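You operate a simulated robot arm through the tools that you are given. There is no shell and no other tool.

The job below is to be done with a simulated two-armed robot. You get a single attempt, and the scene is never put back.

TASK
Rub the stain stick on the stain, then brush it out.
Fine: put stick and brush back where they stood. Set down upright: pink stain stick, wooden clothes brush. A coat counts when it lies all over at full strength: go over it till it gets no stronger. What is to be rubbed or washed off counts as gone when no trace of it is left.

Only the result counts: the job must be done as asked and must still hold three seconds after the hand-in. Knocking over, shifting, dropping, spilling or breaking anything else fails it.

THE ROBOT
Two 7-joint arms with two-finger grippers on one trunk that stands fixed in place. Base frame: the origin is at the foot of the trunk, x ahead of it, y to its left, z up; the work surface is at about z = 900. Readings come in mm, rad, newtons and seconds.
The left shoulder is at [82, 216, 1269], the right one opposite. With the tool pointing down near the work surface each hand reaches from about 320 to 860 mm from the base axis, measured 20 degrees to its own side. Payload 3.43 kg a hand.
Tool frame (each hand has its own): the origin (TCP) lies between the finger pads and is the grasp point; the fingertips stand 20 mm ahead of it; z points along the fingers, y is the line along which they close. Largest opening 124 mm; the body of the gripper starts 93 mm behind the TCP.
Orientation is told as [roll, pitch, yaw] about the base's x, y, z axes, in that order, counted from this pose: with the fingers straight down and closing along the base's y, the tool's x points along the base's -x, its y along +y and its z along -z.

THE INTERFACE
- The arms move only by the tool jog_arm. It takes "left_targets", "right_targets" or both (then of equal length, played together; a hand with none holds still); each is one flat list of numbers, 6 for each row, row after row: the shift along the base's x, y, z in mm, then the turn, a rotation vector about the base's x, y, z in rad. In form: [dx, dy, dz, rx, ry, rz, dx, dy, dz, rx, ry, rz, ...]. A call has 1 to 20 rows; each row shifts and turns the commanded pose from where the row before left it. "left_claw" and "right_claw" are, for a hand that has rows, the finger opening in mm, from 0 to 124, set as the call begins (left out, the last holds). A row lasts 0.2 s, in which the tool goes at most 50 mm and 0.15 rad; a call with a longer step from one row to the next is refused whole, and so is a gripper value outside its range. Where a pose cannot be reached the arm comes as near as it can. A force on the tool above 40 N (or 10 N above the force at the start of the call, whichever is more), or a blocked arm, ends the call early, and 0.2 s more pass. The fingers move at their own pace (about 72 mm/s each) and stop on an object; they squeeze with about 31 N. The grip force told is the motor's: it shows also when the fingers shut on nothing. Time passes only in rows, and 0.2 s behind the last, so rows that do not move let the fingers close. The reply holds the time, the measured pose of the TCP, the force on the tool along the base axes, the opening and the grip force, in the units named above and with some noise, with the torque about the TCP (base axes, N m) and any sound that the robot's microphone picked up.
- Cameras (640 x 400 px; columns grow to the right, rows downward): "scene" is now at [209, -39.7, 1450.6]; the picture's right is [-0.43, -0.90, 0.00], its down [-0.41, 0.20, -0.89] and it looks along [0.80, -0.38, -0.46] (base axes); focal length 299 px, centre (320, 200). "left" rides on the left gripper at [82, -14, -140] in its tool frame; the picture's right is [0.17, 0.99, 0.00], its down [-0.83, 0.14, -0.54] and it looks along [-0.53, 0.09, 0.84] (tool axes); focal length 243 px, centre (320, 200). "right" rides on the right gripper at [82, 14, -140] in its tool frame; the picture's right is [-0.17, 0.99, 0.00], its down [-0.83, -0.14, -0.54] and it looks along [-0.53, -0.09, 0.84] (tool axes); focal length 243 px, centre (320, 200). There is no depth. A picture from a camera that has moved, and an enlarged one, comes with that camera's place and axes in the base frame and with its lens.
- capture(camera): a new picture of that camera. The clock stands still meanwhile.
- raise_lower(by): slides the trunk up (or, below 0, down) by that many mm; the arms and the scene camera ride with it, the base frame stays. It gives what a move gives, with no picture.
- turn_head(pan, tilt): turns the head with the scene camera to pan (to the left, within 1.396 rad either way) and tilt (down, from -0.506 to 1.204), counted from straight ahead of the robot. It gives what a move gives.
- inspect(camera, box): a new picture of the part [left, top, right, bottom] of that camera's present view, enlarged. The clock stands still meanwhile.
- job_done(): hands the job in; it is judged then, once.

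Nothing tells you positions but the pictures and the camera data. Unless the task says otherwise, let go and move clear before handing in.

The tools are called after "Call:" as a command line: name --argument value ..., lists and objects as JSON in quotes. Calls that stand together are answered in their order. jog_arm: Moves the arms, as the interface text tells. Its arguments: {"type":"object","properties":{"left_targets":{"type":"array"},"left_claw":{"type":"number"},"right_targets":{"type":"array"},"right_claw":{"type":"number"}},"required":[]} The other tools are called the same way: raise_lower (by) slides the trunk up or down; turn_head (pan, tilt) turns the head that bears the scene camera; capture (camera) takes a picture; inspect (camera, box) takes an enlarged picture of a part of a camera's view; job_done () hands the job in.

At the start:

```text
t: 0.0
left_tcp_pos: [431.4, 26.2, 1238.5]
left_tool_rot: [-0.002, 0.002, 0.004]
left_force: [-0.4, -0.3, 0.2]
left_wrist_torque: [0.0, -0.02, -0.03]
left_finger_gap: 124.1
left_finger_force: 0.0
right_tcp_pos: [399.7, -466.4, 1258.3]
right_tool_rot: [-0.001, 0.0, 0.001]
right_force: [-0.6, 0.1, -1.3]
right_wrist_torque: [-0.01, -0.03, 0.02]
right_finger_gap: 124.1
right_finger_force: 0.0
trunk travel left (down, up): [-425.0, 166.0]
head pan, tilt: [-0.447, 0.476]
```

scene: 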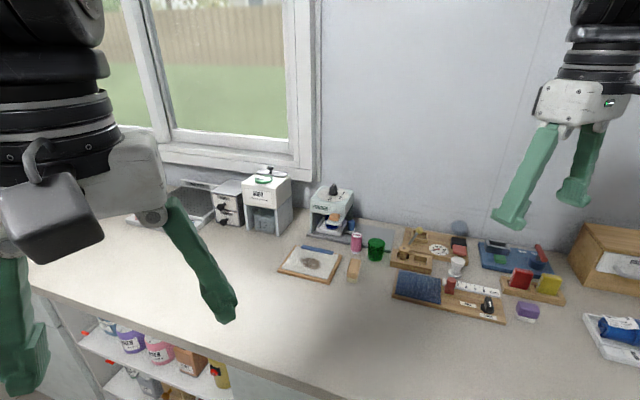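
right: 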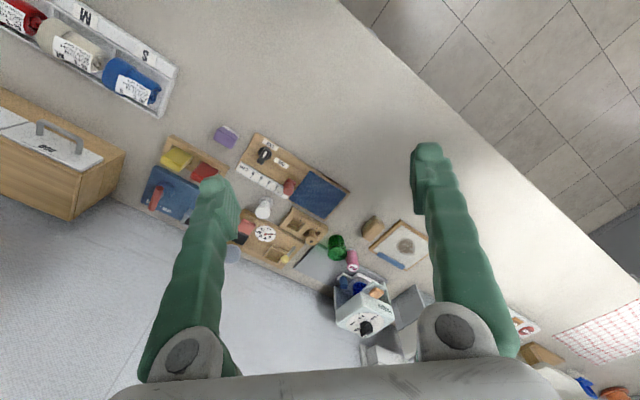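
left: 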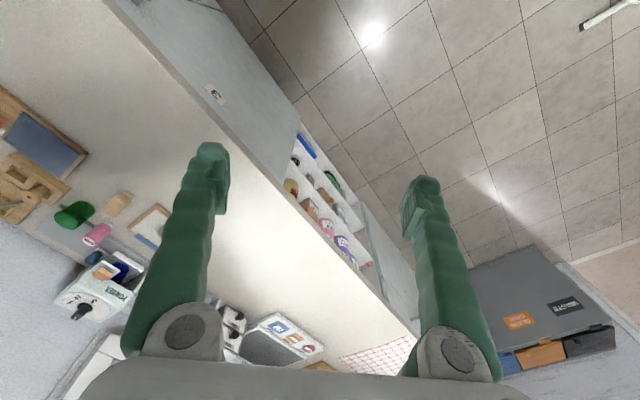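

I see a counter with a framed cloth bearing a stain, and a pink stick and a wooden brush beside it. I'll enlarge the views to locate them.

Call:
inspect --camera "scene" --box '[260, 200, 420, 300]'

Call:
inspect --camera "scene" --box '[380, 200, 580, 325]'

Call:
inspect --camera "right" --box '[300, 190, 460, 290]'

```text
4.00 times, centred on (340, 250) of scene
camera zoom: at [209.0, -39.7, 1450.6], right [-0.43, -0.9, 0.0], down [-0.41, 0.2, -0.89], along [0.8, -0.38, -0.46], focal length 1194 px, centre (240, 0)
```

zoom: 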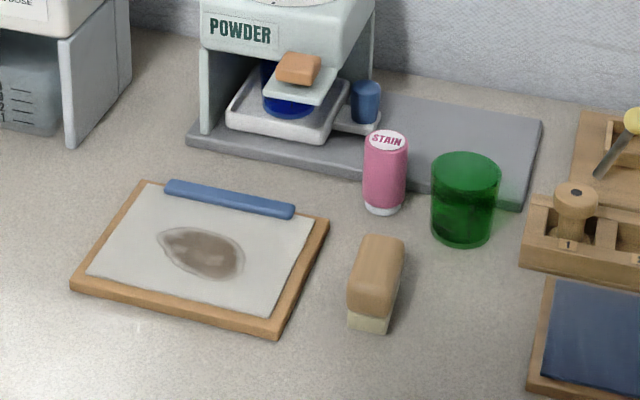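

```text
3.20 times, centred on (480, 262) of scene
camera zoom: at [209.0, -39.7, 1450.6], right [-0.43, -0.9, 0.0], down [-0.41, 0.2, -0.89], along [0.8, -0.38, -0.46], focal length 956 px, centre (-192, 0)
```

zoom: 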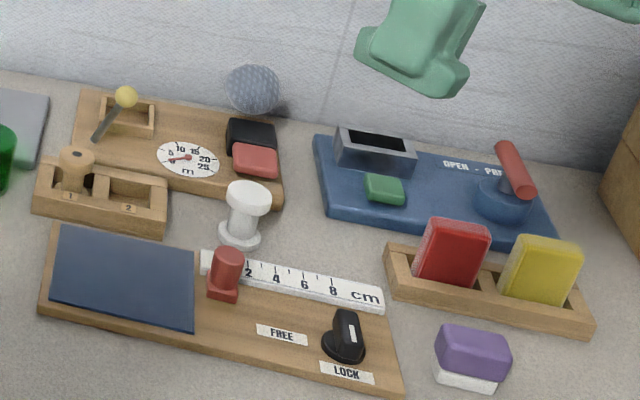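

```text
4.00 times, centred on (380, 240) of right
camera zoom: at [317.7, -454.0, 1398.8], right [0.17, 0.99, 0.0], down [0.83, -0.14, 0.54], along [0.53, -0.09, -0.84], focal length 970 px, centre (80, 40)
```

zoom: 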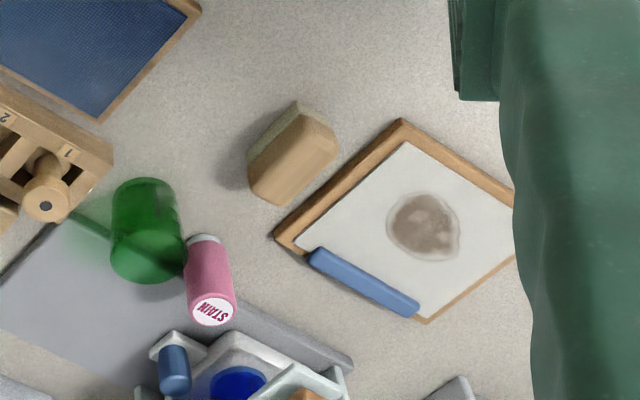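

The stain is near (817, -300), the stick near (818, -452), the brush near (730, -385), and the green cup stands close to the stick. I'll lower the trunk for reach and bring the right hand nearer to look.

Call:
raise_lower --by -120

Call:
turn_head --pan -0.48 --tilt 0.6

Call:
jog_arm --right_targets '[40, 10, 0, 0, 0, 0, 40, 10, 0, 0, 0, 0, 40, 10, 0, 0, 0, 0, 40, 10, 0, 0, 0, 0, 30, 10, 0, 0, 0, 0]'

Call:
capture --camera "right"

Call:
capture --camera "scene"

```text
t: 1.5
left_tcp_pos: [432.0, 25.9, 1119.6]
left_tool_rot: [-0.001, -0.002, 0.003]
left_force: [0.0, 0.0, -0.4]
left_wrist_torque: [-0.03, 0.02, 0.02]
left_finger_gap: 124.0
left_finger_force: 0.1
right_tcp_pos: [399.9, -467.1, 1138.3]
right_tool_rot: [0.002, -0.001, 0.0]
right_force: [-0.7, 0.0, 0.9]
right_wrist_torque: [-0.01, -0.01, -0.02]
right_finger_gap: 124.1
right_finger_force: 0.0
trunk travel left (down, up): [-305.0, 286.0]
head pan, tilt: [-0.447, 0.476]
```

```text
t: 2.2
left_tcp_pos: [432.6, 25.9, 1118.4]
left_tool_rot: [-0.002, 0.001, 0.004]
left_force: [0.3, -0.2, 0.3]
left_wrist_torque: [-0.01, -0.01, 0.02]
left_finger_gap: 123.9
left_finger_force: 0.1
right_tcp_pos: [400.4, -467.5, 1138.9]
right_tool_rot: [-0.001, 0.001, -0.001]
right_force: [0.3, 0.4, -0.2]
right_wrist_torque: [0.03, -0.01, -0.04]
right_finger_gap: 124.1
right_finger_force: 0.1
trunk travel left (down, up): [-305.0, 286.0]
head pan, tilt: [-0.48, 0.6]
```

```text
t: 3.4
left_tcp_pos: [433.0, 25.9, 1118.4]
left_tool_rot: [-0.002, -0.001, 0.003]
left_force: [0.0, 0.7, 0.2]
left_wrist_torque: [0.03, 0.0, -0.01]
left_finger_gap: 124.0
left_finger_force: 0.1
right_tcp_pos: [583.2, -419.9, 1128.6]
right_tool_rot: [0.005, -0.005, 0.001]
right_force: [-0.2, -0.4, 0.6]
right_wrist_torque: [-0.02, -0.01, 0.01]
right_finger_gap: 123.8
right_finger_force: 0.1
right hand out of reach, approached as far as the arm can: row 5
trunk travel left (down, up): [-305.0, 286.0]
head pan, tilt: [-0.48, 0.6]
```

```text
taken
camera right: at [498.9, -407.0, 1268.2], right [0.17, 0.99, 0.0], down [0.83, -0.14, 0.54], along [0.54, -0.09, -0.84], focal length 243 px, centre (320, 200)
```

right: 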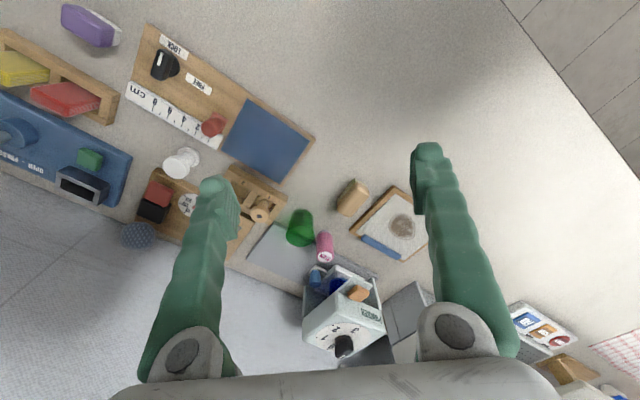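

```text
taken
camera scene: at [234.6, -41.4, 1320.1], right [-0.46, -0.89, 0.0], down [-0.5, 0.26, -0.82], along [0.73, -0.38, -0.57], focal length 299 px, centre (320, 200)
```

scene: 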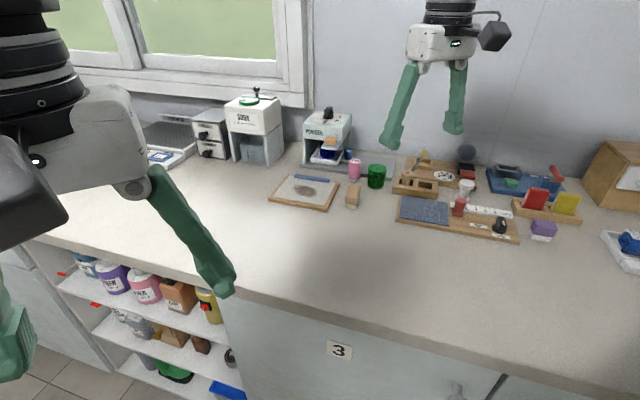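

The forward reach was cut at this height, so I'll go lower while tilting the fingers forward to see how far the arm can go.

Call:
jog_arm --right_targets '[0, 0, -25, 0, -0.12, 0, 0, 0, -25, 0, -0.12, 0, 20, 0, -25, 0, -0.12, 0, 30, 0, 0, 0, -0.12, 0]'

Call:
capture --camera "right"

Call:
inspect --camera "scene" --box '[260, 120, 420, 220]'

```text
t: 4.4
left_tcp_pos: [432.6, 25.5, 1118.9]
left_tool_rot: [0.002, 0.0, 0.003]
left_force: [0.3, -0.9, 0.9]
left_wrist_torque: [0.0, 0.01, 0.0]
left_finger_gap: 123.8
left_finger_force: 0.0
right_tcp_pos: [630.7, -418.9, 1053.3]
right_tool_rot: [0.002, -0.48, -0.002]
right_force: [0.1, -0.1, 0.7]
right_wrist_torque: [0.02, 0.03, 0.02]
right_finger_gap: 124.2
right_finger_force: 0.1
trunk travel left (down, up): [-305.0, 286.0]
head pan, tilt: [-0.48, 0.6]
```

```text
taken
camera right: at [493.2, -406.8, 1139.4], right [0.15, 0.99, 0.08], down [0.49, -0.14, 0.86], along [0.86, -0.09, -0.5], focal length 243 px, centre (320, 200)
```

right: 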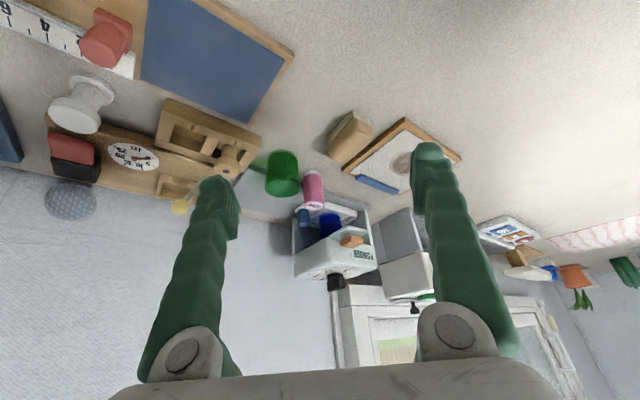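

```text
4.00 times, centred on (340, 170) of scene
camera zoom: at [234.3, -41.4, 1320.2], right [-0.46, -0.89, 0.0], down [-0.5, 0.26, -0.83], along [0.73, -0.38, -0.57], focal length 1194 px, centre (240, 320)
```

zoom: 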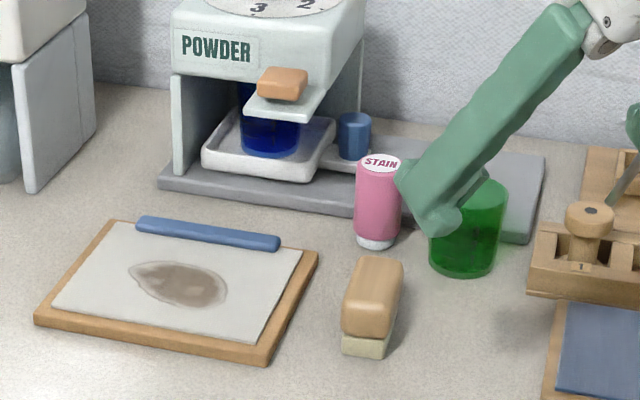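

The tilted hand reaches farther. The stick stands at about (824, -456), 31 mm wide and 59 mm tall; the cup is at (771, -490) and a 45° pedestal edge is just behind the stick. I'll yaw the hand a little, narrow the opening and move nearer, above everything.

Call:
jog_arm --right_targets '[30, 0, 0, 0, 0, 0.1, 30, -5, 0, 0, 0, 0.1, 30, -10, 0, 0, 0, 0.1, 20, -10, 0, 0, 0, 0, 10, 0, 0, 0, 0, 0]' --right_claw 64

Call:
capture --camera "right"

Call:
capture --camera "scene"

```text
t: 5.6
left_tcp_pos: [432.8, 25.6, 1118.1]
left_tool_rot: [-0.002, -0.001, 0.002]
left_force: [0.1, -0.2, 1.0]
left_wrist_torque: [-0.04, 0.04, 0.02]
left_finger_gap: 124.0
left_finger_force: 0.1
right_tcp_pos: [751.6, -442.5, 1054.3]
right_tool_rot: [-0.001, -0.48, 0.3]
right_force: [0.5, 0.1, 0.9]
right_wrist_torque: [-0.01, 0.0, -0.02]
right_finger_gap: 64.0
right_finger_force: 0.0
trunk travel left (down, up): [-305.0, 286.0]
head pan, tilt: [-0.48, 0.6]
```

```text
taken
camera right: at [616.4, -472.0, 1140.7], right [-0.15, 0.99, 0.08], down [0.51, 0.01, 0.86], along [0.85, 0.17, -0.5], focal length 243 px, centre (320, 200)
```

right: 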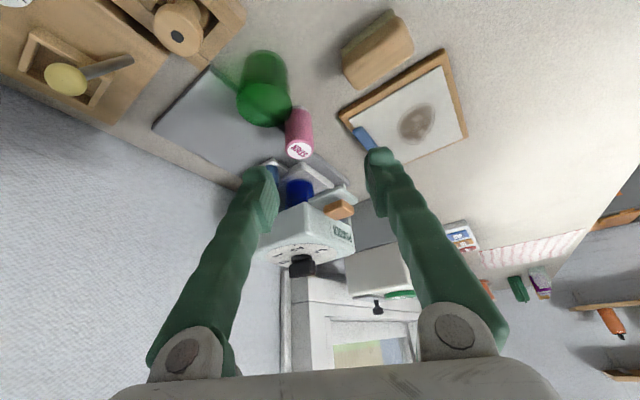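

```text
taken
camera scene: at [234.5, -40.8, 1320.1], right [-0.46, -0.89, 0.0], down [-0.5, 0.26, -0.83], along [0.73, -0.38, -0.56], focal length 299 px, centre (320, 200)
```

scene: 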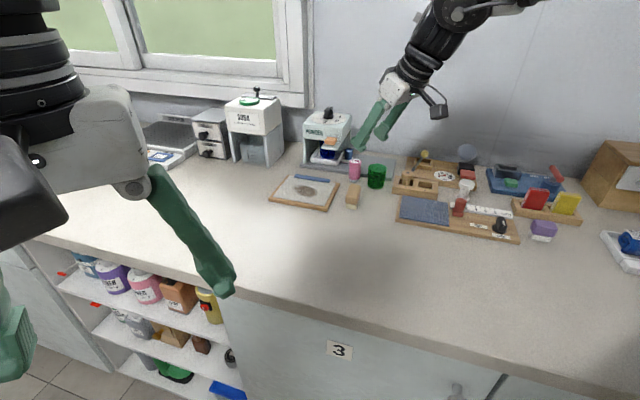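

Call:
inspect --camera "right" --box '[220, 0, 480, 162]'

Call:
inspect --camera "scene" --box '[300, 110, 420, 220]'

```text
2.46 times, centred on (350, 81) of right
camera zoom: at [616.4, -472.0, 1140.7], right [-0.15, 0.99, 0.08], down [0.51, 0.01, 0.86], along [0.85, 0.17, -0.5], focal length 597 px, centre (246, 493)
```

zoom: 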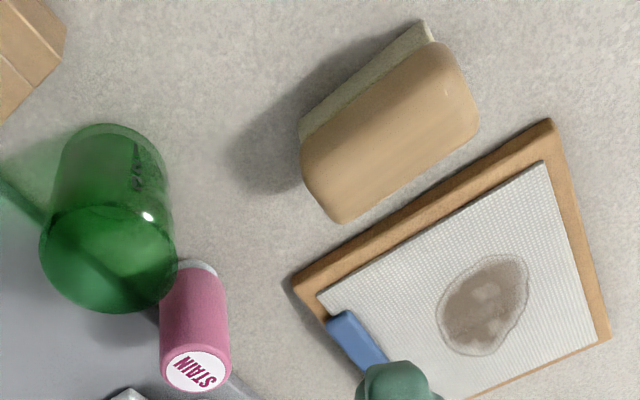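

```text
3.64 times, centred on (360, 165) of scene
camera zoom: at [234.5, -40.8, 1320.1], right [-0.46, -0.89, 0.0], down [-0.5, 0.26, -0.83], along [0.73, -0.38, -0.56], focal length 1086 px, centre (174, 327)
```

zoom: 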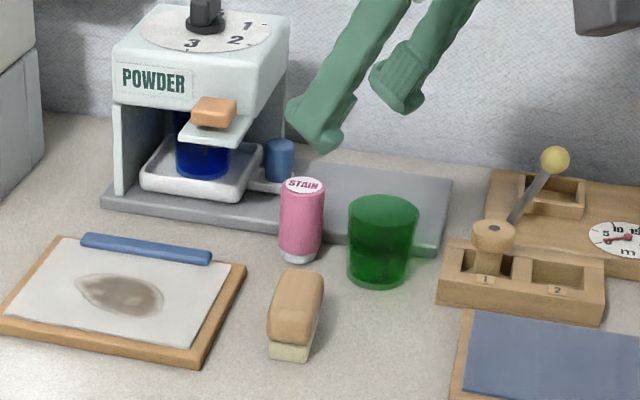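

The stick's top triangulates to about (818, -450, 959). I'll go to a hover point back along the tool axis, then check alignment in the hand camera.

Call:
jog_arm --right_targets '[18, -9, -20, 0, 0, 0, 17, -8, -20, 0, 0, 0, 0, 0, -17, 0, 0, 0, 0, 0, 0, 0, 0, 0]' --right_claw 60

Call:
inspect --camera "right" --box '[200, 80, 440, 230]'

Call:
inspect --camera "scene" --box '[300, 130, 420, 205]'

```text
t: 6.6
left_tcp_pos: [432.8, 26.9, 1117.5]
left_tool_rot: [-0.002, 0.0, 0.004]
left_force: [0.2, -0.6, 0.4]
left_wrist_torque: [0.02, 0.02, 0.0]
left_finger_gap: 124.2
left_finger_force: 0.1
right_tcp_pos: [787.3, -460.3, 996.9]
right_tool_rot: [0.001, -0.481, 0.301]
right_force: [0.2, 1.4, -0.5]
right_wrist_torque: [-0.01, -0.01, -0.04]
right_finger_gap: 59.9
right_finger_force: 0.1
trunk travel left (down, up): [-305.0, 286.0]
head pan, tilt: [-0.48, 0.6]
```

```text
2.67 times, centred on (320, 155) of right
camera zoom: at [651.2, -488.8, 1083.3], right [-0.15, 0.99, 0.08], down [0.51, 0.01, 0.86], along [0.85, 0.17, -0.5], focal length 647 px, centre (320, 320)
```

zoom: 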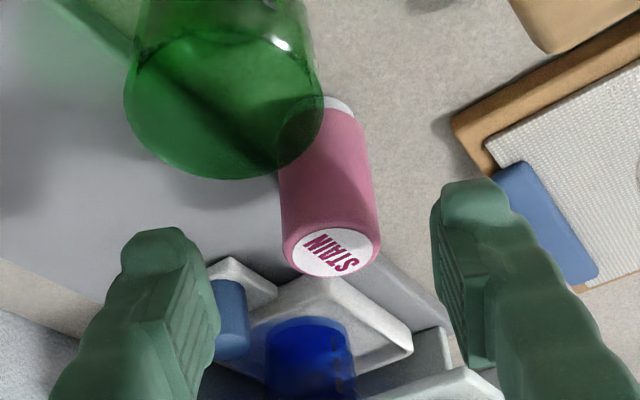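

```text
5.33 times, centred on (360, 168) of scene
camera zoom: at [234.6, -40.8, 1320.1], right [-0.46, -0.89, 0.0], down [-0.5, 0.26, -0.83], along [0.73, -0.38, -0.56], focal length 1593 px, centre (107, 373)
```

zoom: 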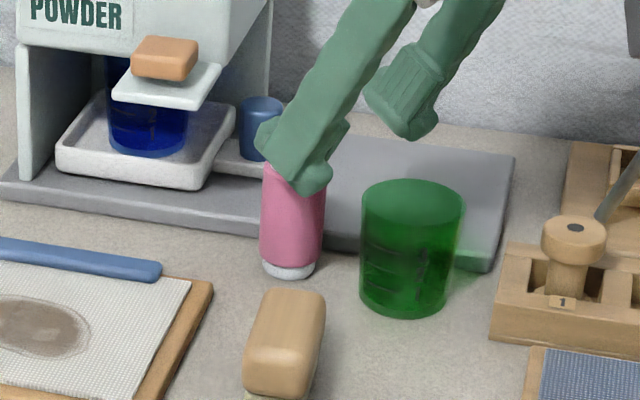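

The stick is within about 2 mm of the tool's mid-plane. I'll narrow the opening to 50 and advance along the tool axis to grasp height z ≈ 944, staying above the pedestal.

Call:
jog_arm --right_targets '[0, 2.5, 0, 0, 0, 0, 6, 2, -12, 0, 0, 0, 6, 2, -12, 0, 0, 0, 6, 2, -12, 0, 0, 0, 6, 2, -10, 0, 0, 0, 5, 1, -7, 0, 0, 0, 0, 0, 0, 0, 0, 0]' --right_claw 50

Call:
inspect --camera "right" --box '[200, 80, 440, 230]'

Call:
inspect --camera "scene" --box '[300, 130, 420, 205]'

```text
t: 8.2
left_tcp_pos: [432.3, 25.7, 1118.6]
left_tool_rot: [-0.001, 0.0, 0.006]
left_force: [-0.5, -0.3, 0.5]
left_wrist_torque: [-0.01, 0.01, 0.02]
left_finger_gap: 124.1
left_finger_force: 0.1
right_tcp_pos: [815.8, -449.8, 944.4]
right_tool_rot: [-0.001, -0.482, 0.301]
right_force: [0.3, 0.0, 0.9]
right_wrist_torque: [0.01, 0.0, -0.02]
right_finger_gap: 50.0
right_finger_force: 0.1
trunk travel left (down, up): [-305.0, 286.0]
head pan, tilt: [-0.48, 0.6]
```

```text
2.67 times, centred on (320, 155) of right
camera zoom: at [679.9, -477.8, 1030.9], right [-0.15, 0.99, 0.08], down [0.51, 0.01, 0.86], along [0.85, 0.17, -0.5], focal length 647 px, centre (320, 320)
```

zoom: 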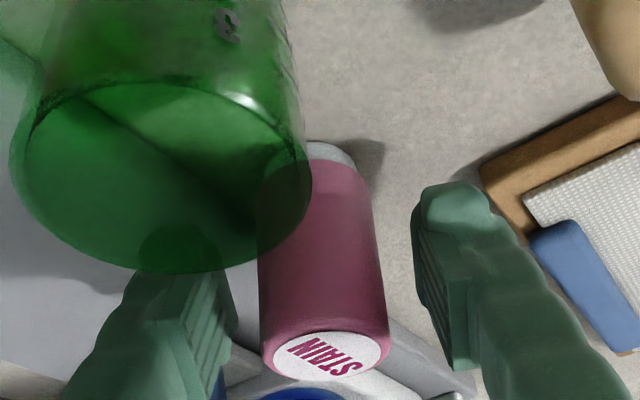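

```text
5.33 times, centred on (360, 168) of scene
camera zoom: at [234.2, -41.0, 1320.2], right [-0.46, -0.89, 0.0], down [-0.5, 0.26, -0.83], along [0.73, -0.38, -0.56], focal length 1593 px, centre (107, 373)
```

zoom: 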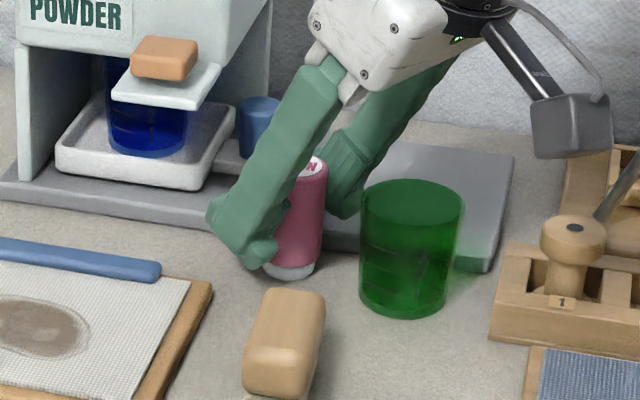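

The fingers straddle the stick, which sits about 2 mm toward the left finger. I'll nudge over and close on it.

Call:
jog_arm --right_targets '[-0.6, 2, 0, 0, 0, 0, 0, 0, 0, 0, 0, 0]' --right_claw 50

Call:
jog_arm --right_targets '[0, 0, 0, 0, 0, 0, 0, 0, 0, 0, 0, 0, 0, 0, 0, 0, 0, 0]' --right_claw 20

Call:
inspect --camera "right" --box '[200, 80, 440, 230]'

Call:
inspect --camera "scene" --box '[300, 130, 420, 205]'

```text
t: 8.8
left_tcp_pos: [431.8, 25.5, 1118.5]
left_tool_rot: [-0.002, -0.001, 0.003]
left_force: [0.8, -0.1, 0.5]
left_wrist_torque: [0.01, -0.02, -0.03]
left_finger_gap: 123.8
left_finger_force: 0.1
right_tcp_pos: [815.6, -447.2, 944.6]
right_tool_rot: [-0.002, -0.48, 0.302]
right_force: [-0.6, -0.5, 0.6]
right_wrist_torque: [-0.01, -0.01, 0.0]
right_finger_gap: 50.3
right_finger_force: 0.2
trunk travel left (down, up): [-305.0, 286.0]
head pan, tilt: [-0.48, 0.6]
```

```text
t: 9.6
left_tcp_pos: [432.8, 25.5, 1118.8]
left_tool_rot: [-0.001, -0.001, 0.002]
left_force: [0.1, 0.2, -0.4]
left_wrist_torque: [-0.02, -0.02, 0.04]
left_finger_gap: 124.2
left_finger_force: 0.0
right_tcp_pos: [815.6, -447.1, 944.5]
right_tool_rot: [0.001, -0.481, 0.3]
right_force: [0.0, -0.8, 0.2]
right_wrist_torque: [-0.02, -0.03, 0.01]
right_finger_gap: 29.9
right_finger_force: 30.4
trunk travel left (down, up): [-305.0, 286.0]
head pan, tilt: [-0.48, 0.6]
```

```text
2.67 times, centred on (320, 155) of right
camera zoom: at [679.4, -475.9, 1030.8], right [-0.15, 0.99, 0.08], down [0.51, 0.01, 0.86], along [0.85, 0.17, -0.5], focal length 647 px, centre (320, 320)
```

zoom: 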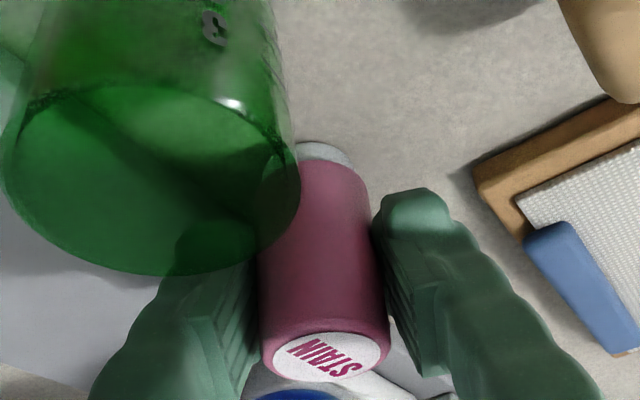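

```text
5.33 times, centred on (360, 168) of scene
camera zoom: at [234.4, -41.0, 1320.1], right [-0.46, -0.89, 0.0], down [-0.5, 0.26, -0.83], along [0.73, -0.38, -0.56], focal length 1593 px, centre (107, 373)
```

zoom: 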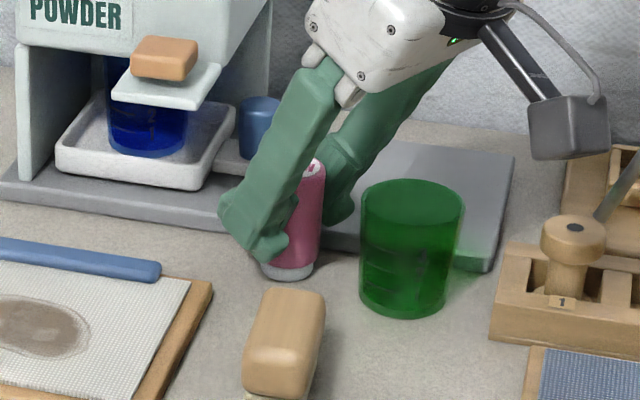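

The stick is held (30 mm wide) with the TCP at (815.6, -447, 944.5). I'll lift it straight up, carry it over the stain near (812, -301), and look.

Call:
jog_arm --right_targets '[0, 0, 10, 0, 0, 0, 0, 0, 30, 0, 0, 0, 0, 0, 35, 0, 0, 0, 0, 30, 0, 0, 0, 0, 0, 40, 0, 0, 0, 0, -2, 40, 0, 0, 0, 0, -2, 36, 0, 0, 0, 0, 0, 0, 0, 0, 0, 0]'

Call:
capture --camera "right"

Call:
inspect --camera "scene" --box '[260, 120, 420, 220]'

```text
t: 11.4
left_tcp_pos: [432.6, 25.5, 1118.0]
left_tool_rot: [-0.002, -0.002, 0.005]
left_force: [0.5, -0.6, 0.4]
left_wrist_torque: [0.01, -0.03, -0.01]
left_finger_gap: 124.2
left_finger_force: 0.1
right_tcp_pos: [808.8, -303.3, 1018.1]
right_tool_rot: [0.002, -0.48, 0.3]
right_force: [-0.5, 0.6, 0.8]
right_wrist_torque: [-0.02, 0.02, -0.01]
right_finger_gap: 20.1
right_finger_force: 0.1
right hand out of reach, approached as far as the arm can: row 7
trunk travel left (down, up): [-305.0, 286.0]
head pan, tilt: [-0.48, 0.6]
```

```text
taken
camera right: at [672.0, -332.3, 1105.2], right [-0.15, 0.99, 0.08], down [0.51, 0.01, 0.86], along [0.85, 0.17, -0.5], focal length 243 px, centre (320, 200)
```

right: 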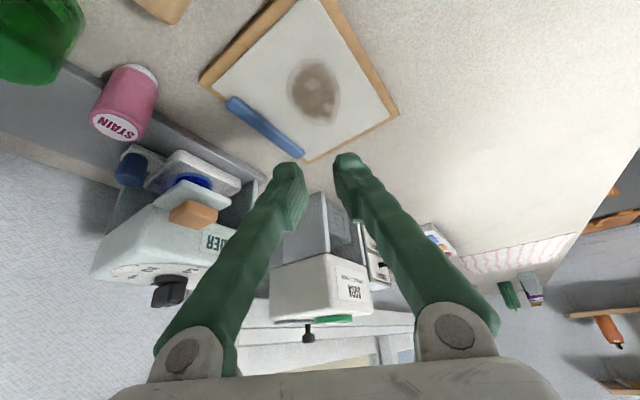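

```text
4.00 times, centred on (340, 170) of scene
camera zoom: at [233.6, -41.0, 1320.3], right [-0.46, -0.89, 0.0], down [-0.5, 0.26, -0.83], along [0.73, -0.38, -0.56], focal length 1194 px, centre (240, 320)
```

zoom: 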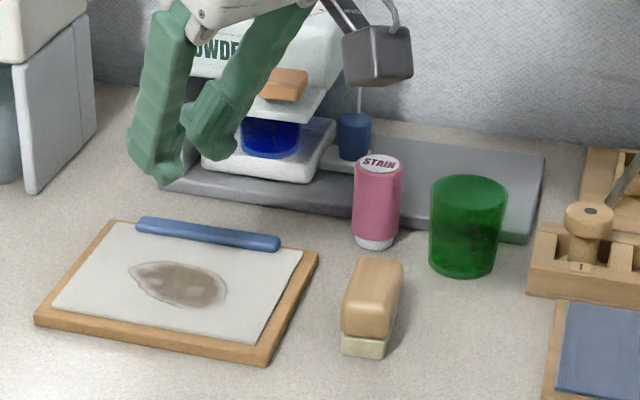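

The stick slipped out of the fingers during the lift and is still standing where it was, at about (817, -450). I'll open, go back, grasp a bit lower and lift slowly while watching the forces.

Call:
jog_arm --right_targets '[-10, -35, 0, 0, 0, 0, -10, -40, 0, 0, 0, 0, -4, -40, 0, 0, 0, 0, 0, -40, -10, 0, 0, 0, 0, -3, -12, 0, 0, 0]' --right_claw 50

Call:
inspect --camera "right" --box '[200, 80, 440, 230]'

```text
t: 12.6
left_tcp_pos: [433.5, 26.0, 1117.6]
left_tool_rot: [-0.002, 0.0, 0.003]
left_force: [-0.4, 0.1, -0.3]
left_wrist_torque: [-0.02, -0.01, -0.02]
left_finger_gap: 123.7
left_finger_force: 0.0
right_tcp_pos: [787.0, -461.5, 995.6]
right_tool_rot: [0.0, -0.479, 0.3]
right_force: [0.1, 0.4, -0.5]
right_wrist_torque: [-0.01, 0.04, 0.01]
right_finger_gap: 50.3
right_finger_force: 0.0
trunk travel left (down, up): [-305.0, 286.0]
head pan, tilt: [-0.48, 0.6]
```

```text
2.67 times, centred on (320, 155) of right
camera zoom: at [650.5, -490.4, 1082.5], right [-0.15, 0.99, 0.08], down [0.51, 0.01, 0.86], along [0.85, 0.17, -0.5], focal length 647 px, centre (320, 320)
```

zoom: 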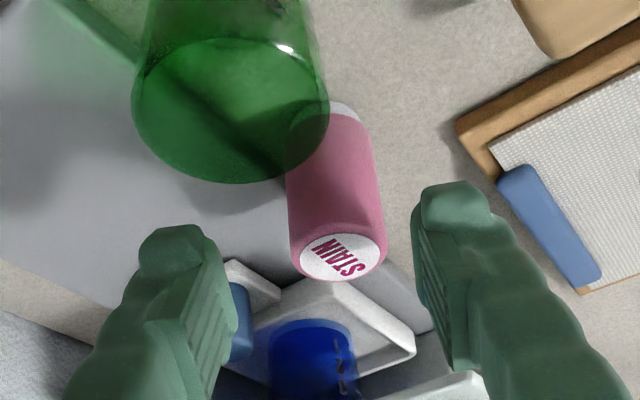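

The stick top now measures (818, -448). I'll advance to z ≈ 938, close fully, and lift in tiny steps.

Call:
jog_arm --right_targets '[0, 3.5, 0, 0, 0, 0, 6, 2, -12, 0, 0, 0, 6, 2, -12, 0, 0, 0, 6, 2, -12, 0, 0, 0, 6, 2, -12, 0, 0, 0, 6, 2, -9.5, 0, 0, 0, 0, 0, 0, 0, 0, 0]' --right_claw 50

Call:
jog_arm --right_targets '[0, 0, 0, 0, 0, 0, 0, 0, 0, 0, 0, 0, 0, 0, 0, 0, 0, 0, 0, 0, 0, 0, 0, 0]' --right_claw 0

Call:
jog_arm --right_targets '[0, 0, 2, 0, 0, 0, 0, 0, 2, 0, 0, 0, 0, 0, 2, 0, 0, 0, 0, 0, 0, 0, 0, 0]'

Call:
inspect --camera "right" --box '[200, 80, 440, 230]'

Call:
inspect --camera "scene" --box '[300, 130, 420, 205]'

```text
t: 14.2
left_tcp_pos: [433.5, 26.9, 1117.8]
left_tool_rot: [0.0, 0.0, 0.002]
left_force: [0.7, -0.6, -0.6]
left_wrist_torque: [-0.02, -0.01, 0.02]
left_finger_gap: 123.9
left_finger_force: 0.1
right_tcp_pos: [814.0, -448.0, 939.2]
right_tool_rot: [0.0, -0.48, 0.299]
right_force: [-0.7, 0.1, 0.4]
right_wrist_torque: [-0.03, 0.04, -0.02]
right_finger_gap: 49.8
right_finger_force: 0.0
trunk travel left (down, up): [-305.0, 286.0]
head pan, tilt: [-0.48, 0.6]
```

```text
t: 15.2
left_tcp_pos: [432.2, 24.9, 1119.2]
left_tool_rot: [-0.001, 0.0, 0.005]
left_force: [-0.5, 1.0, -0.6]
left_wrist_torque: [0.0, -0.01, -0.03]
left_finger_gap: 124.2
left_finger_force: 0.0
right_tcp_pos: [814.9, -449.0, 938.8]
right_tool_rot: [0.0, -0.48, 0.299]
right_force: [0.2, -0.4, -0.1]
right_wrist_torque: [0.01, -0.02, 0.05]
right_finger_gap: 29.7
right_finger_force: 30.9
trunk travel left (down, up): [-305.0, 286.0]
head pan, tilt: [-0.48, 0.6]
```

```text
t: 16.2
left_tcp_pos: [433.7, 25.1, 1118.4]
left_tool_rot: [-0.001, 0.001, 0.004]
left_force: [0.3, -0.6, 0.7]
left_wrist_torque: [-0.01, 0.01, 0.04]
left_finger_gap: 123.9
left_finger_force: 0.1
right_tcp_pos: [816.0, -448.1, 945.5]
right_tool_rot: [0.001, -0.481, 0.3]
right_force: [-0.2, 0.3, 0.2]
right_wrist_torque: [-0.02, 0.01, -0.03]
right_finger_gap: 29.8
right_finger_force: 31.3
trunk travel left (down, up): [-305.0, 286.0]
head pan, tilt: [-0.48, 0.6]
```

```text
2.67 times, centred on (320, 155) of right
camera zoom: at [679.9, -476.9, 1031.2], right [-0.15, 0.99, 0.08], down [0.51, 0.01, 0.86], along [0.85, 0.17, -0.5], focal length 647 px, centre (320, 320)
```

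zoom: 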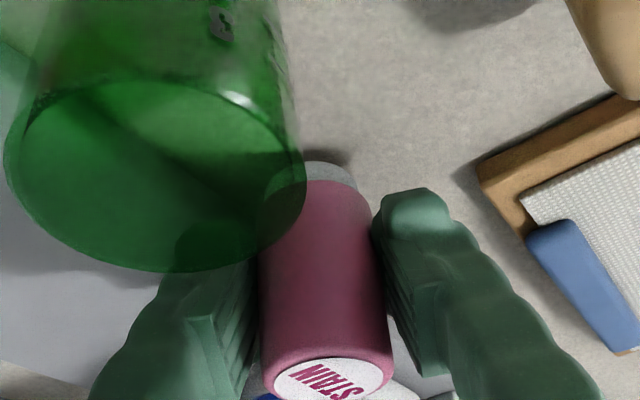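

```text
5.33 times, centred on (360, 168) of scene
camera zoom: at [234.5, -41.1, 1320.1], right [-0.46, -0.89, 0.0], down [-0.5, 0.26, -0.83], along [0.73, -0.38, -0.56], focal length 1593 px, centre (107, 373)
```

zoom: 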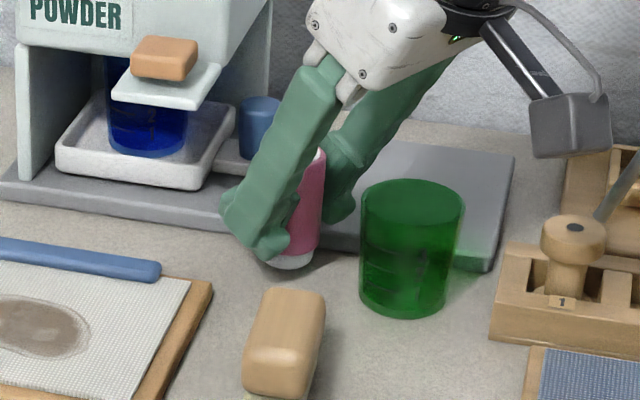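

It is lifting this time. I'll continue up in gentle steps.

Call:
jog_arm --right_targets '[0, 0, 3, 0, 0, 0, 0, 0, 4, 0, 0, 0, 0, 0, 5, 0, 0, 0, 0, 0, 5, 0, 0, 0, 0, 0, 5, 0, 0, 0, 0, 0, 5, 0, 0, 0, 0, 0, 5, 0, 0, 0, 0, 0, 4, 0, 0, 0, 0, 0, 0, 0, 0, 0]'

Call:
inspect --camera "right" --box '[200, 80, 440, 230]'

Call:
inspect --camera "scene" --box '[300, 130, 420, 205]'

```text
t: 18.2
left_tcp_pos: [432.1, 25.6, 1118.4]
left_tool_rot: [-0.002, -0.001, 0.004]
left_force: [-0.2, 1.3, 0.1]
left_wrist_torque: [-0.02, -0.02, -0.02]
left_finger_gap: 124.0
left_finger_force: 0.0
right_tcp_pos: [816.4, -449.3, 981.4]
right_tool_rot: [0.0, -0.48, 0.299]
right_force: [0.2, -0.2, -1.3]
right_wrist_torque: [0.01, 0.0, -0.01]
right_finger_gap: 29.8
right_finger_force: 30.7
trunk travel left (down, up): [-305.0, 286.0]
head pan, tilt: [-0.48, 0.6]
```

```text
2.67 times, centred on (320, 155) of right
camera zoom: at [680.3, -477.1, 1067.3], right [-0.15, 0.99, 0.08], down [0.51, 0.01, 0.86], along [0.85, 0.17, -0.5], focal length 647 px, centre (320, 320)
```

zoom: 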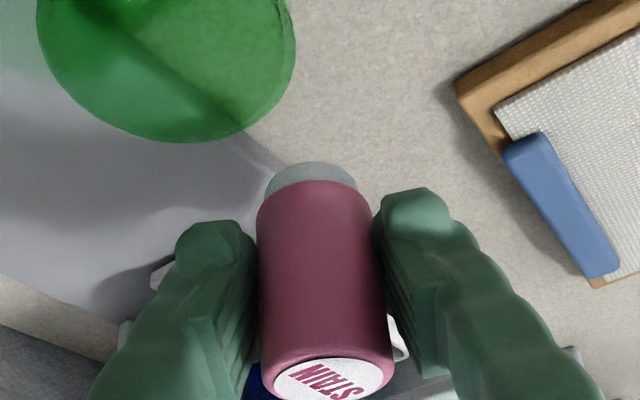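

```text
5.33 times, centred on (360, 168) of scene
camera zoom: at [234.5, -41.1, 1320.1], right [-0.46, -0.89, 0.0], down [-0.5, 0.26, -0.83], along [0.73, -0.38, -0.57], focal length 1593 px, centre (107, 373)
```

zoom: 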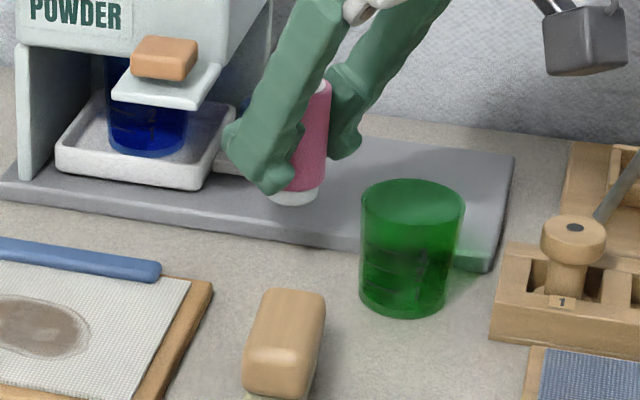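

The stick is held firmly. I'll carry it gently over the stain.

Call:
jog_arm --right_targets '[0, 5, 0, 0, 0, 0, 0, 10, 0, 0, 0, 0, 0, 15, 0, 0, 0, 0, 0, 15, 0, 0, 0, 0, 0, 18, 0, 0, 0, 0, 0, 18, 0, 0, 0, 0, -1, 18, 0, 0, 0, 0, -1, 18, 0, 0, 0, 0, -1, 15, 0, 0, 0, 0, -1, 10, 0, 0, 0, 0, 0, 5, 0, 0, 0, 0, 0, 0, 0, 0, 0, 0]'

Call:
inspect --camera "right" --box '[200, 30, 440, 230]'

Call:
inspect --camera "scene" --box '[250, 130, 370, 220]'

```text
t: 20.8
left_tcp_pos: [433.3, 26.5, 1118.1]
left_tool_rot: [-0.001, 0.0, 0.002]
left_force: [0.0, -0.2, -0.6]
left_wrist_torque: [-0.01, -0.04, 0.01]
left_finger_gap: 124.0
left_finger_force: 0.0
right_tcp_pos: [810.8, -300.6, 979.9]
right_tool_rot: [0.001, -0.48, 0.3]
right_force: [-0.1, 0.2, -0.3]
right_wrist_torque: [-0.03, 0.0, 0.0]
right_finger_gap: 29.7
right_finger_force: 30.9
trunk travel left (down, up): [-305.0, 286.0]
head pan, tilt: [-0.48, 0.6]
```

```text
2.00 times, centred on (320, 130) of right
camera zoom: at [675.5, -330.1, 1066.6], right [-0.15, 0.99, 0.08], down [0.51, 0.01, 0.86], along [0.85, 0.17, -0.5], focal length 485 px, centre (320, 340)
```

zoom: 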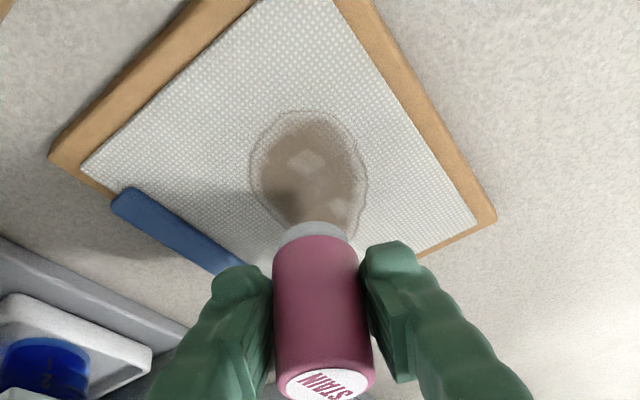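

```text
4.44 times, centred on (310, 175) of scene
camera zoom: at [234.4, -41.0, 1320.2], right [-0.46, -0.89, 0.0], down [-0.5, 0.26, -0.83], along [0.73, -0.38, -0.56], focal length 1327 px, centre (364, 311)
```

zoom: 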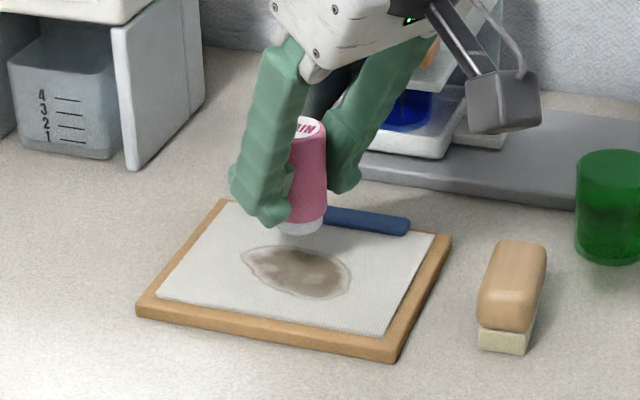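

The stick hangs over the stain, which spans about x 779–850, y -326 to -277, with the cloth at roughly z 912. I'll lower it to just above the cloth and feel for contact.

Call:
jog_arm --right_targets '[0, 0, -8, 0, 0, 0, 0, 0, -8, 0, 0, 0, 0, 0, -6, 0, 0, 0, 0, 0, -3, 0, 0, 0, 0, 0, 0, 0, 0, 0]'

Call:
jog_arm --right_targets '[0, 0, -1, 0, 0, 0, 0, 0, -1, 0, 0, 0]'

Call:
inspect --camera "scene" --box '[250, 130, 370, 220]'

Call:
inspect --camera "right" --box '[200, 30, 440, 230]'

```text
t: 22.0
left_tcp_pos: [432.7, 26.3, 1119.1]
left_tool_rot: [-0.002, 0.002, 0.004]
left_force: [-0.2, 0.0, 0.2]
left_wrist_torque: [-0.06, -0.02, -0.01]
left_finger_gap: 124.0
left_finger_force: 0.1
right_tcp_pos: [809.9, -300.5, 954.7]
right_tool_rot: [0.001, -0.481, 0.3]
right_force: [0.3, 0.2, -0.7]
right_wrist_torque: [-0.03, -0.01, -0.01]
right_finger_gap: 29.9
right_finger_force: 31.3
trunk travel left (down, up): [-305.0, 286.0]
head pan, tilt: [-0.48, 0.6]
```

```text
t: 22.6
left_tcp_pos: [432.4, 25.6, 1118.7]
left_tool_rot: [-0.001, -0.001, 0.003]
left_force: [0.5, 0.0, 0.2]
left_wrist_torque: [0.0, -0.03, -0.01]
left_finger_gap: 124.0
left_finger_force: 0.2
right_tcp_pos: [812.0, -301.5, 953.9]
right_tool_rot: [-0.001, -0.481, 0.3]
right_force: [0.3, -0.4, -0.6]
right_wrist_torque: [-0.02, 0.0, 0.04]
right_finger_gap: 29.8
right_finger_force: 31.1
trunk travel left (down, up): [-305.0, 286.0]
head pan, tilt: [-0.48, 0.6]
```

```text
4.44 times, centred on (310, 175) of scene
camera zoom: at [234.5, -41.1, 1320.1], right [-0.46, -0.89, 0.0], down [-0.5, 0.26, -0.83], along [0.73, -0.38, -0.56], focal length 1327 px, centre (364, 311)
```

zoom: 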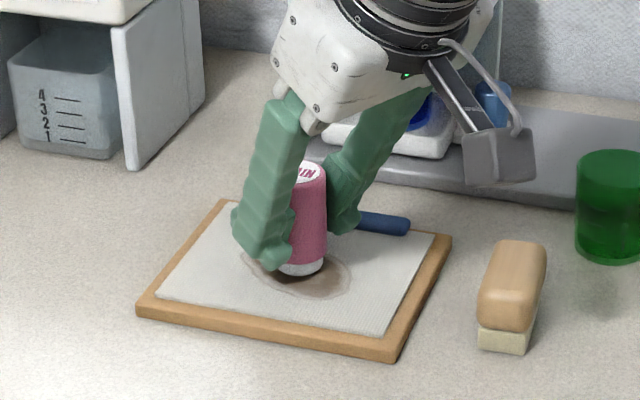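

```text
2.00 times, centred on (320, 130) of right
camera zoom: at [676.0, -329.9, 1040.0], right [-0.15, 0.99, 0.08], down [0.51, 0.01, 0.86], along [0.85, 0.17, -0.5], focal length 485 px, centre (320, 340)
```

zoom: 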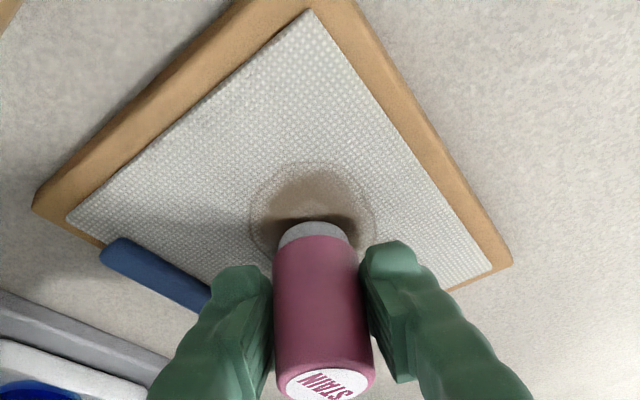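

Almost touching. I'll go down 1 mm at a time until force shows.

Call:
jog_arm --right_targets '[0, 0, -1, 0, 0, 0, 0, 0, -1, 0, 0, 0]'

Call:
jog_arm --right_targets '[0, 0, -1, 0, 0, 0, 0, 0, -1, 0, 0, 0]'

Call:
jog_arm --right_targets '[0, 0, -1, 0, 0, 0, 0, 0, 0, 0, 0, 0]'

Call:
inspect --camera "scene" --box '[270, 155, 350, 205]'

```text
t: 23.2
left_tcp_pos: [432.2, 26.8, 1117.5]
left_tool_rot: [-0.002, 0.0, 0.003]
left_force: [-0.7, -0.4, -0.3]
left_wrist_torque: [0.02, 0.01, 0.03]
left_finger_gap: 124.2
left_finger_force: 0.1
right_tcp_pos: [811.9, -301.0, 951.4]
right_tool_rot: [0.0, -0.48, 0.301]
right_force: [-0.5, 1.1, -1.0]
right_wrist_torque: [-0.02, 0.02, 0.02]
right_finger_gap: 29.9
right_finger_force: 30.6
trunk travel left (down, up): [-305.0, 286.0]
head pan, tilt: [-0.48, 0.6]
```

```text
t: 23.8
left_tcp_pos: [432.7, 26.0, 1119.7]
left_tool_rot: [-0.002, -0.001, 0.003]
left_force: [0.4, -0.6, -0.5]
left_wrist_torque: [0.01, 0.01, 0.0]
left_finger_gap: 124.0
left_finger_force: 0.1
right_tcp_pos: [811.4, -301.4, 951.1]
right_tool_rot: [-0.001, -0.483, 0.3]
right_force: [-0.4, -1.8, 6.1]
right_wrist_torque: [-0.1, 0.07, 0.01]
right_finger_gap: 29.8
right_finger_force: 30.8
trunk travel left (down, up): [-305.0, 286.0]
head pan, tilt: [-0.48, 0.6]
```

```text
t: 24.4
left_tcp_pos: [431.6, 26.2, 1119.9]
left_tool_rot: [-0.003, -0.001, 0.003]
left_force: [-0.5, 0.7, -0.4]
left_wrist_torque: [0.02, -0.03, 0.0]
left_finger_gap: 123.9
left_finger_force: 0.1
right_tcp_pos: [811.5, -300.0, 952.0]
right_tool_rot: [0.002, -0.485, 0.298]
right_force: [1.2, -3.2, 13.6]
right_wrist_torque: [-0.09, 0.02, -0.01]
right_finger_gap: 29.6
right_finger_force: 31.1
trunk travel left (down, up): [-305.0, 286.0]
head pan, tilt: [-0.48, 0.6]
```

```text
8.00 times, centred on (310, 180) of scene
camera zoom: at [233.0, -40.8, 1320.5], right [-0.46, -0.89, 0.0], down [-0.5, 0.26, -0.83], along [0.73, -0.38, -0.56], focal length 2389 px, centre (400, 360)
```

zoom: 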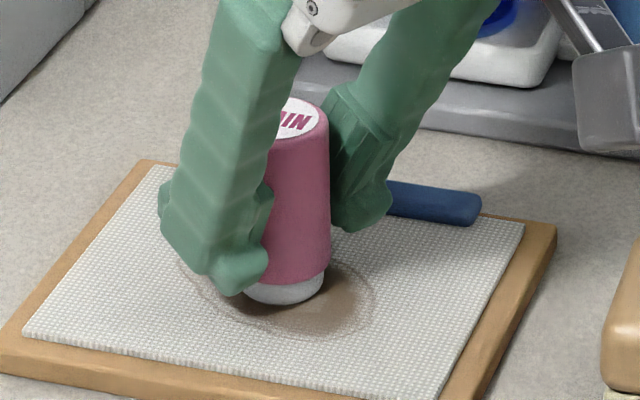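

Contact found at about commanded z 950 (13 N now). I'll ease to about 8 N and run overlapping strokes across the left half of the stain.

Call:
jog_arm --right_targets '[0, 0, 0.8, 0, 0, 0, 10, 0, 0, 0, 0, 0, 10, 0, 0, 0, 0, 0, 9, 0, 0, 0, 0, 0, 8, 12, 0, 0, 0, 0, -10, 0, 0, 0, 0, 0, -10, 0, 0, 0, 0, 0, -10, 0, 0, 0, 0, 0, -10, 0, 0, 0, 0, 0, -10, 0, 0, 0, 0, 0, -10, 0, 0, 0, 0, 0, -8, 0, 0, 0, 0, 0, 0, 12, 0, 0, 0, 0, 10, 0, 0, 0, 0, 0, 10, 0, 0, 0, 0, 0, 10, 0, 0, 0, 0, 0, 10, 0, 0, 0, 0, 0, 10, 0, 0, 0, 0, 0, 10, 0, 0, 0, 0, 0]'

Call:
inspect --camera "scene" --box '[270, 155, 350, 205]'

Call:
inspect --camera "right" --box '[200, 30, 440, 230]'

```text
t: 28.4
left_tcp_pos: [431.4, 25.6, 1118.2]
left_tool_rot: [-0.002, -0.003, 0.003]
left_force: [-0.1, -0.5, -0.2]
left_wrist_torque: [0.0, -0.01, 0.01]
left_finger_gap: 124.0
left_finger_force: 0.0
right_tcp_pos: [811.5, -288.3, 951.5]
right_tool_rot: [0.001, -0.481, 0.302]
right_force: [-0.9, 2.2, 6.8]
right_wrist_torque: [0.07, 0.0, 0.04]
right_finger_gap: 29.6
right_finger_force: 30.8
right hand out of reach, approached as far as the arm can: row 3, 4, 5
trunk travel left (down, up): [-305.0, 286.0]
head pan, tilt: [-0.48, 0.6]
```

```text
8.00 times, centred on (310, 180) of scene
camera zoom: at [233.0, -40.4, 1320.4], right [-0.46, -0.89, 0.0], down [-0.5, 0.26, -0.83], along [0.73, -0.38, -0.56], focal length 2389 px, centre (400, 360)
```

zoom: 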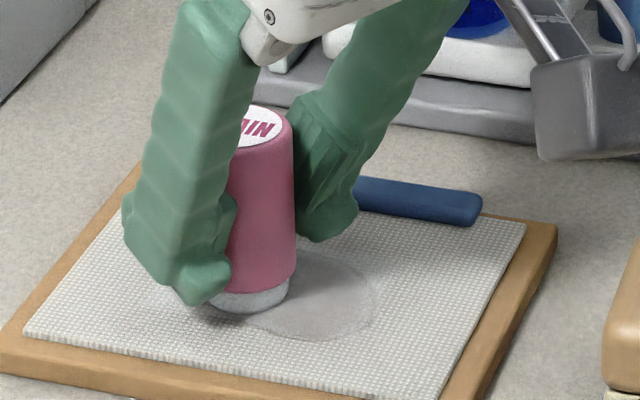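

```text
2.00 times, centred on (320, 130) of right
camera zoom: at [675.9, -317.6, 1037.0], right [-0.15, 0.99, 0.08], down [0.51, 0.01, 0.86], along [0.85, 0.17, -0.5], focal length 485 px, centre (320, 340)
```

zoom: 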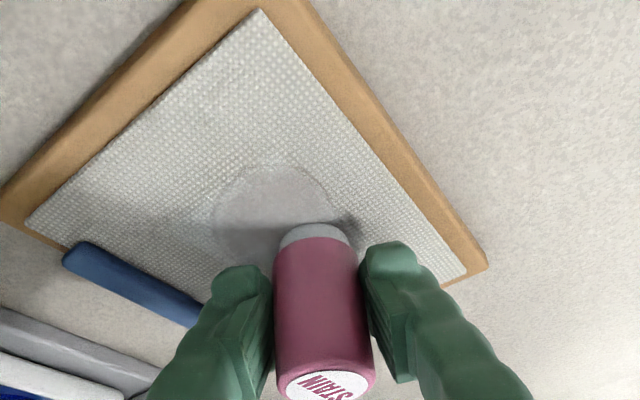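

The coat appears as a pale layer, but the forward reach stopped around x ≈ 822 in this pose. I'll lift off a little and test whether less yaw extends the reach.

Call:
jog_arm --right_targets '[0, 0, 6, 0, 0, 0, 0, 0, 4, 0, 0, -0.1, 0, 0, 0, 0, 0, -0.1, 0, 0, 0, 0, 0, -0.1, 10, 0, 0, 0, 0, 0, 10, 0, 0, 0, 0, 0, 10, 0, 0, 0, 0, 0]'

Call:
inspect --camera "scene" --box '[270, 155, 350, 205]'

```text
t: 30.0
left_tcp_pos: [433.9, 25.2, 1117.5]
left_tool_rot: [-0.001, 0.001, 0.003]
left_force: [-1.0, 0.2, -0.7]
left_wrist_torque: [0.01, 0.01, 0.0]
left_finger_gap: 123.8
left_finger_force: 0.0
right_tcp_pos: [809.5, -320.8, 957.5]
right_tool_rot: [-0.001, -0.481, -0.001]
right_force: [0.6, -0.9, -0.7]
right_wrist_torque: [-0.02, -0.01, -0.02]
right_finger_gap: 29.8
right_finger_force: 31.1
right hand out of reach, approached as far as the arm can: row 2, 3, 4, 5, 6, 7
trunk travel left (down, up): [-305.0, 286.0]
head pan, tilt: [-0.48, 0.6]
```

```text
8.00 times, centred on (310, 180) of scene
camera zoom: at [234.5, -41.1, 1320.1], right [-0.46, -0.89, 0.0], down [-0.5, 0.26, -0.83], along [0.73, -0.38, -0.56], focal length 2389 px, centre (400, 360)
```

zoom: 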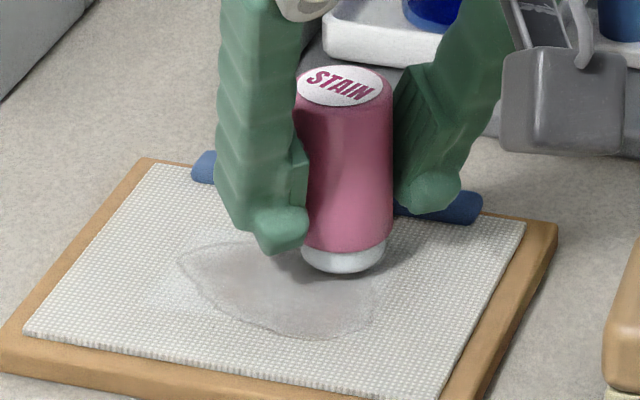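

Less yaw makes it worse, so more yaw should help. I'll rotate to about 0.65 and retest the far side.

Call:
jog_arm --right_targets '[-10, 0, 4, 0, 0, 0.1, -5, 5, 0, 0, 0, 0.1, 0, 5, 0, 0, 0, 0.1, 0, 5, 0, 0, 0, 0.1, 5, 5, 0, 0, 0, 0.1, 5, 5, 0, 0, 0, 0.1, 10, 5, 0, 0, 0, 0.05, 10, 0, 0, 0, 0, 0, 10, 0, 0, 0, 0, 0, 10, 0, 0, 0, 0, 0]'

Call:
inspect --camera "scene" --box '[270, 155, 350, 205]'

```text
t: 32.2
left_tcp_pos: [434.1, 25.7, 1119.6]
left_tool_rot: [0.001, 0.001, 0.002]
left_force: [-0.6, 0.7, 0.3]
left_wrist_torque: [0.0, -0.01, -0.04]
left_finger_gap: 124.0
left_finger_force: 0.1
right_tcp_pos: [814.7, -290.7, 960.3]
right_tool_rot: [-0.001, -0.48, 0.651]
right_force: [0.1, 0.4, -1.0]
right_wrist_torque: [0.0, 0.01, 0.0]
right_finger_gap: 29.4
right_finger_force: 31.0
right hand out of reach, approached as far as the arm can: row 8, 9, 10
trunk travel left (down, up): [-305.0, 286.0]
head pan, tilt: [-0.48, 0.6]
```

```text
8.00 times, centred on (310, 180) of scene
camera zoom: at [234.6, -41.2, 1320.1], right [-0.46, -0.89, 0.0], down [-0.5, 0.26, -0.82], along [0.73, -0.38, -0.57], focal length 2389 px, centre (400, 360)
```

zoom: 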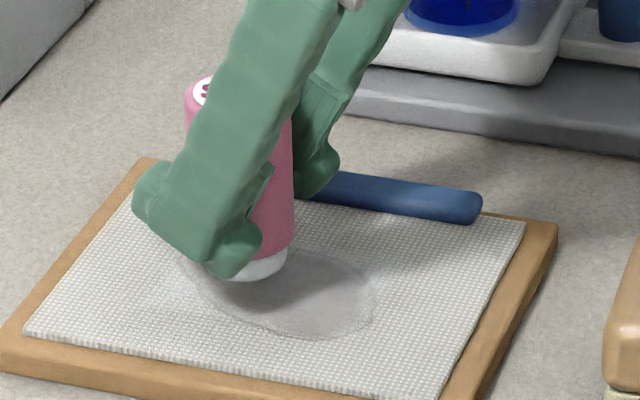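

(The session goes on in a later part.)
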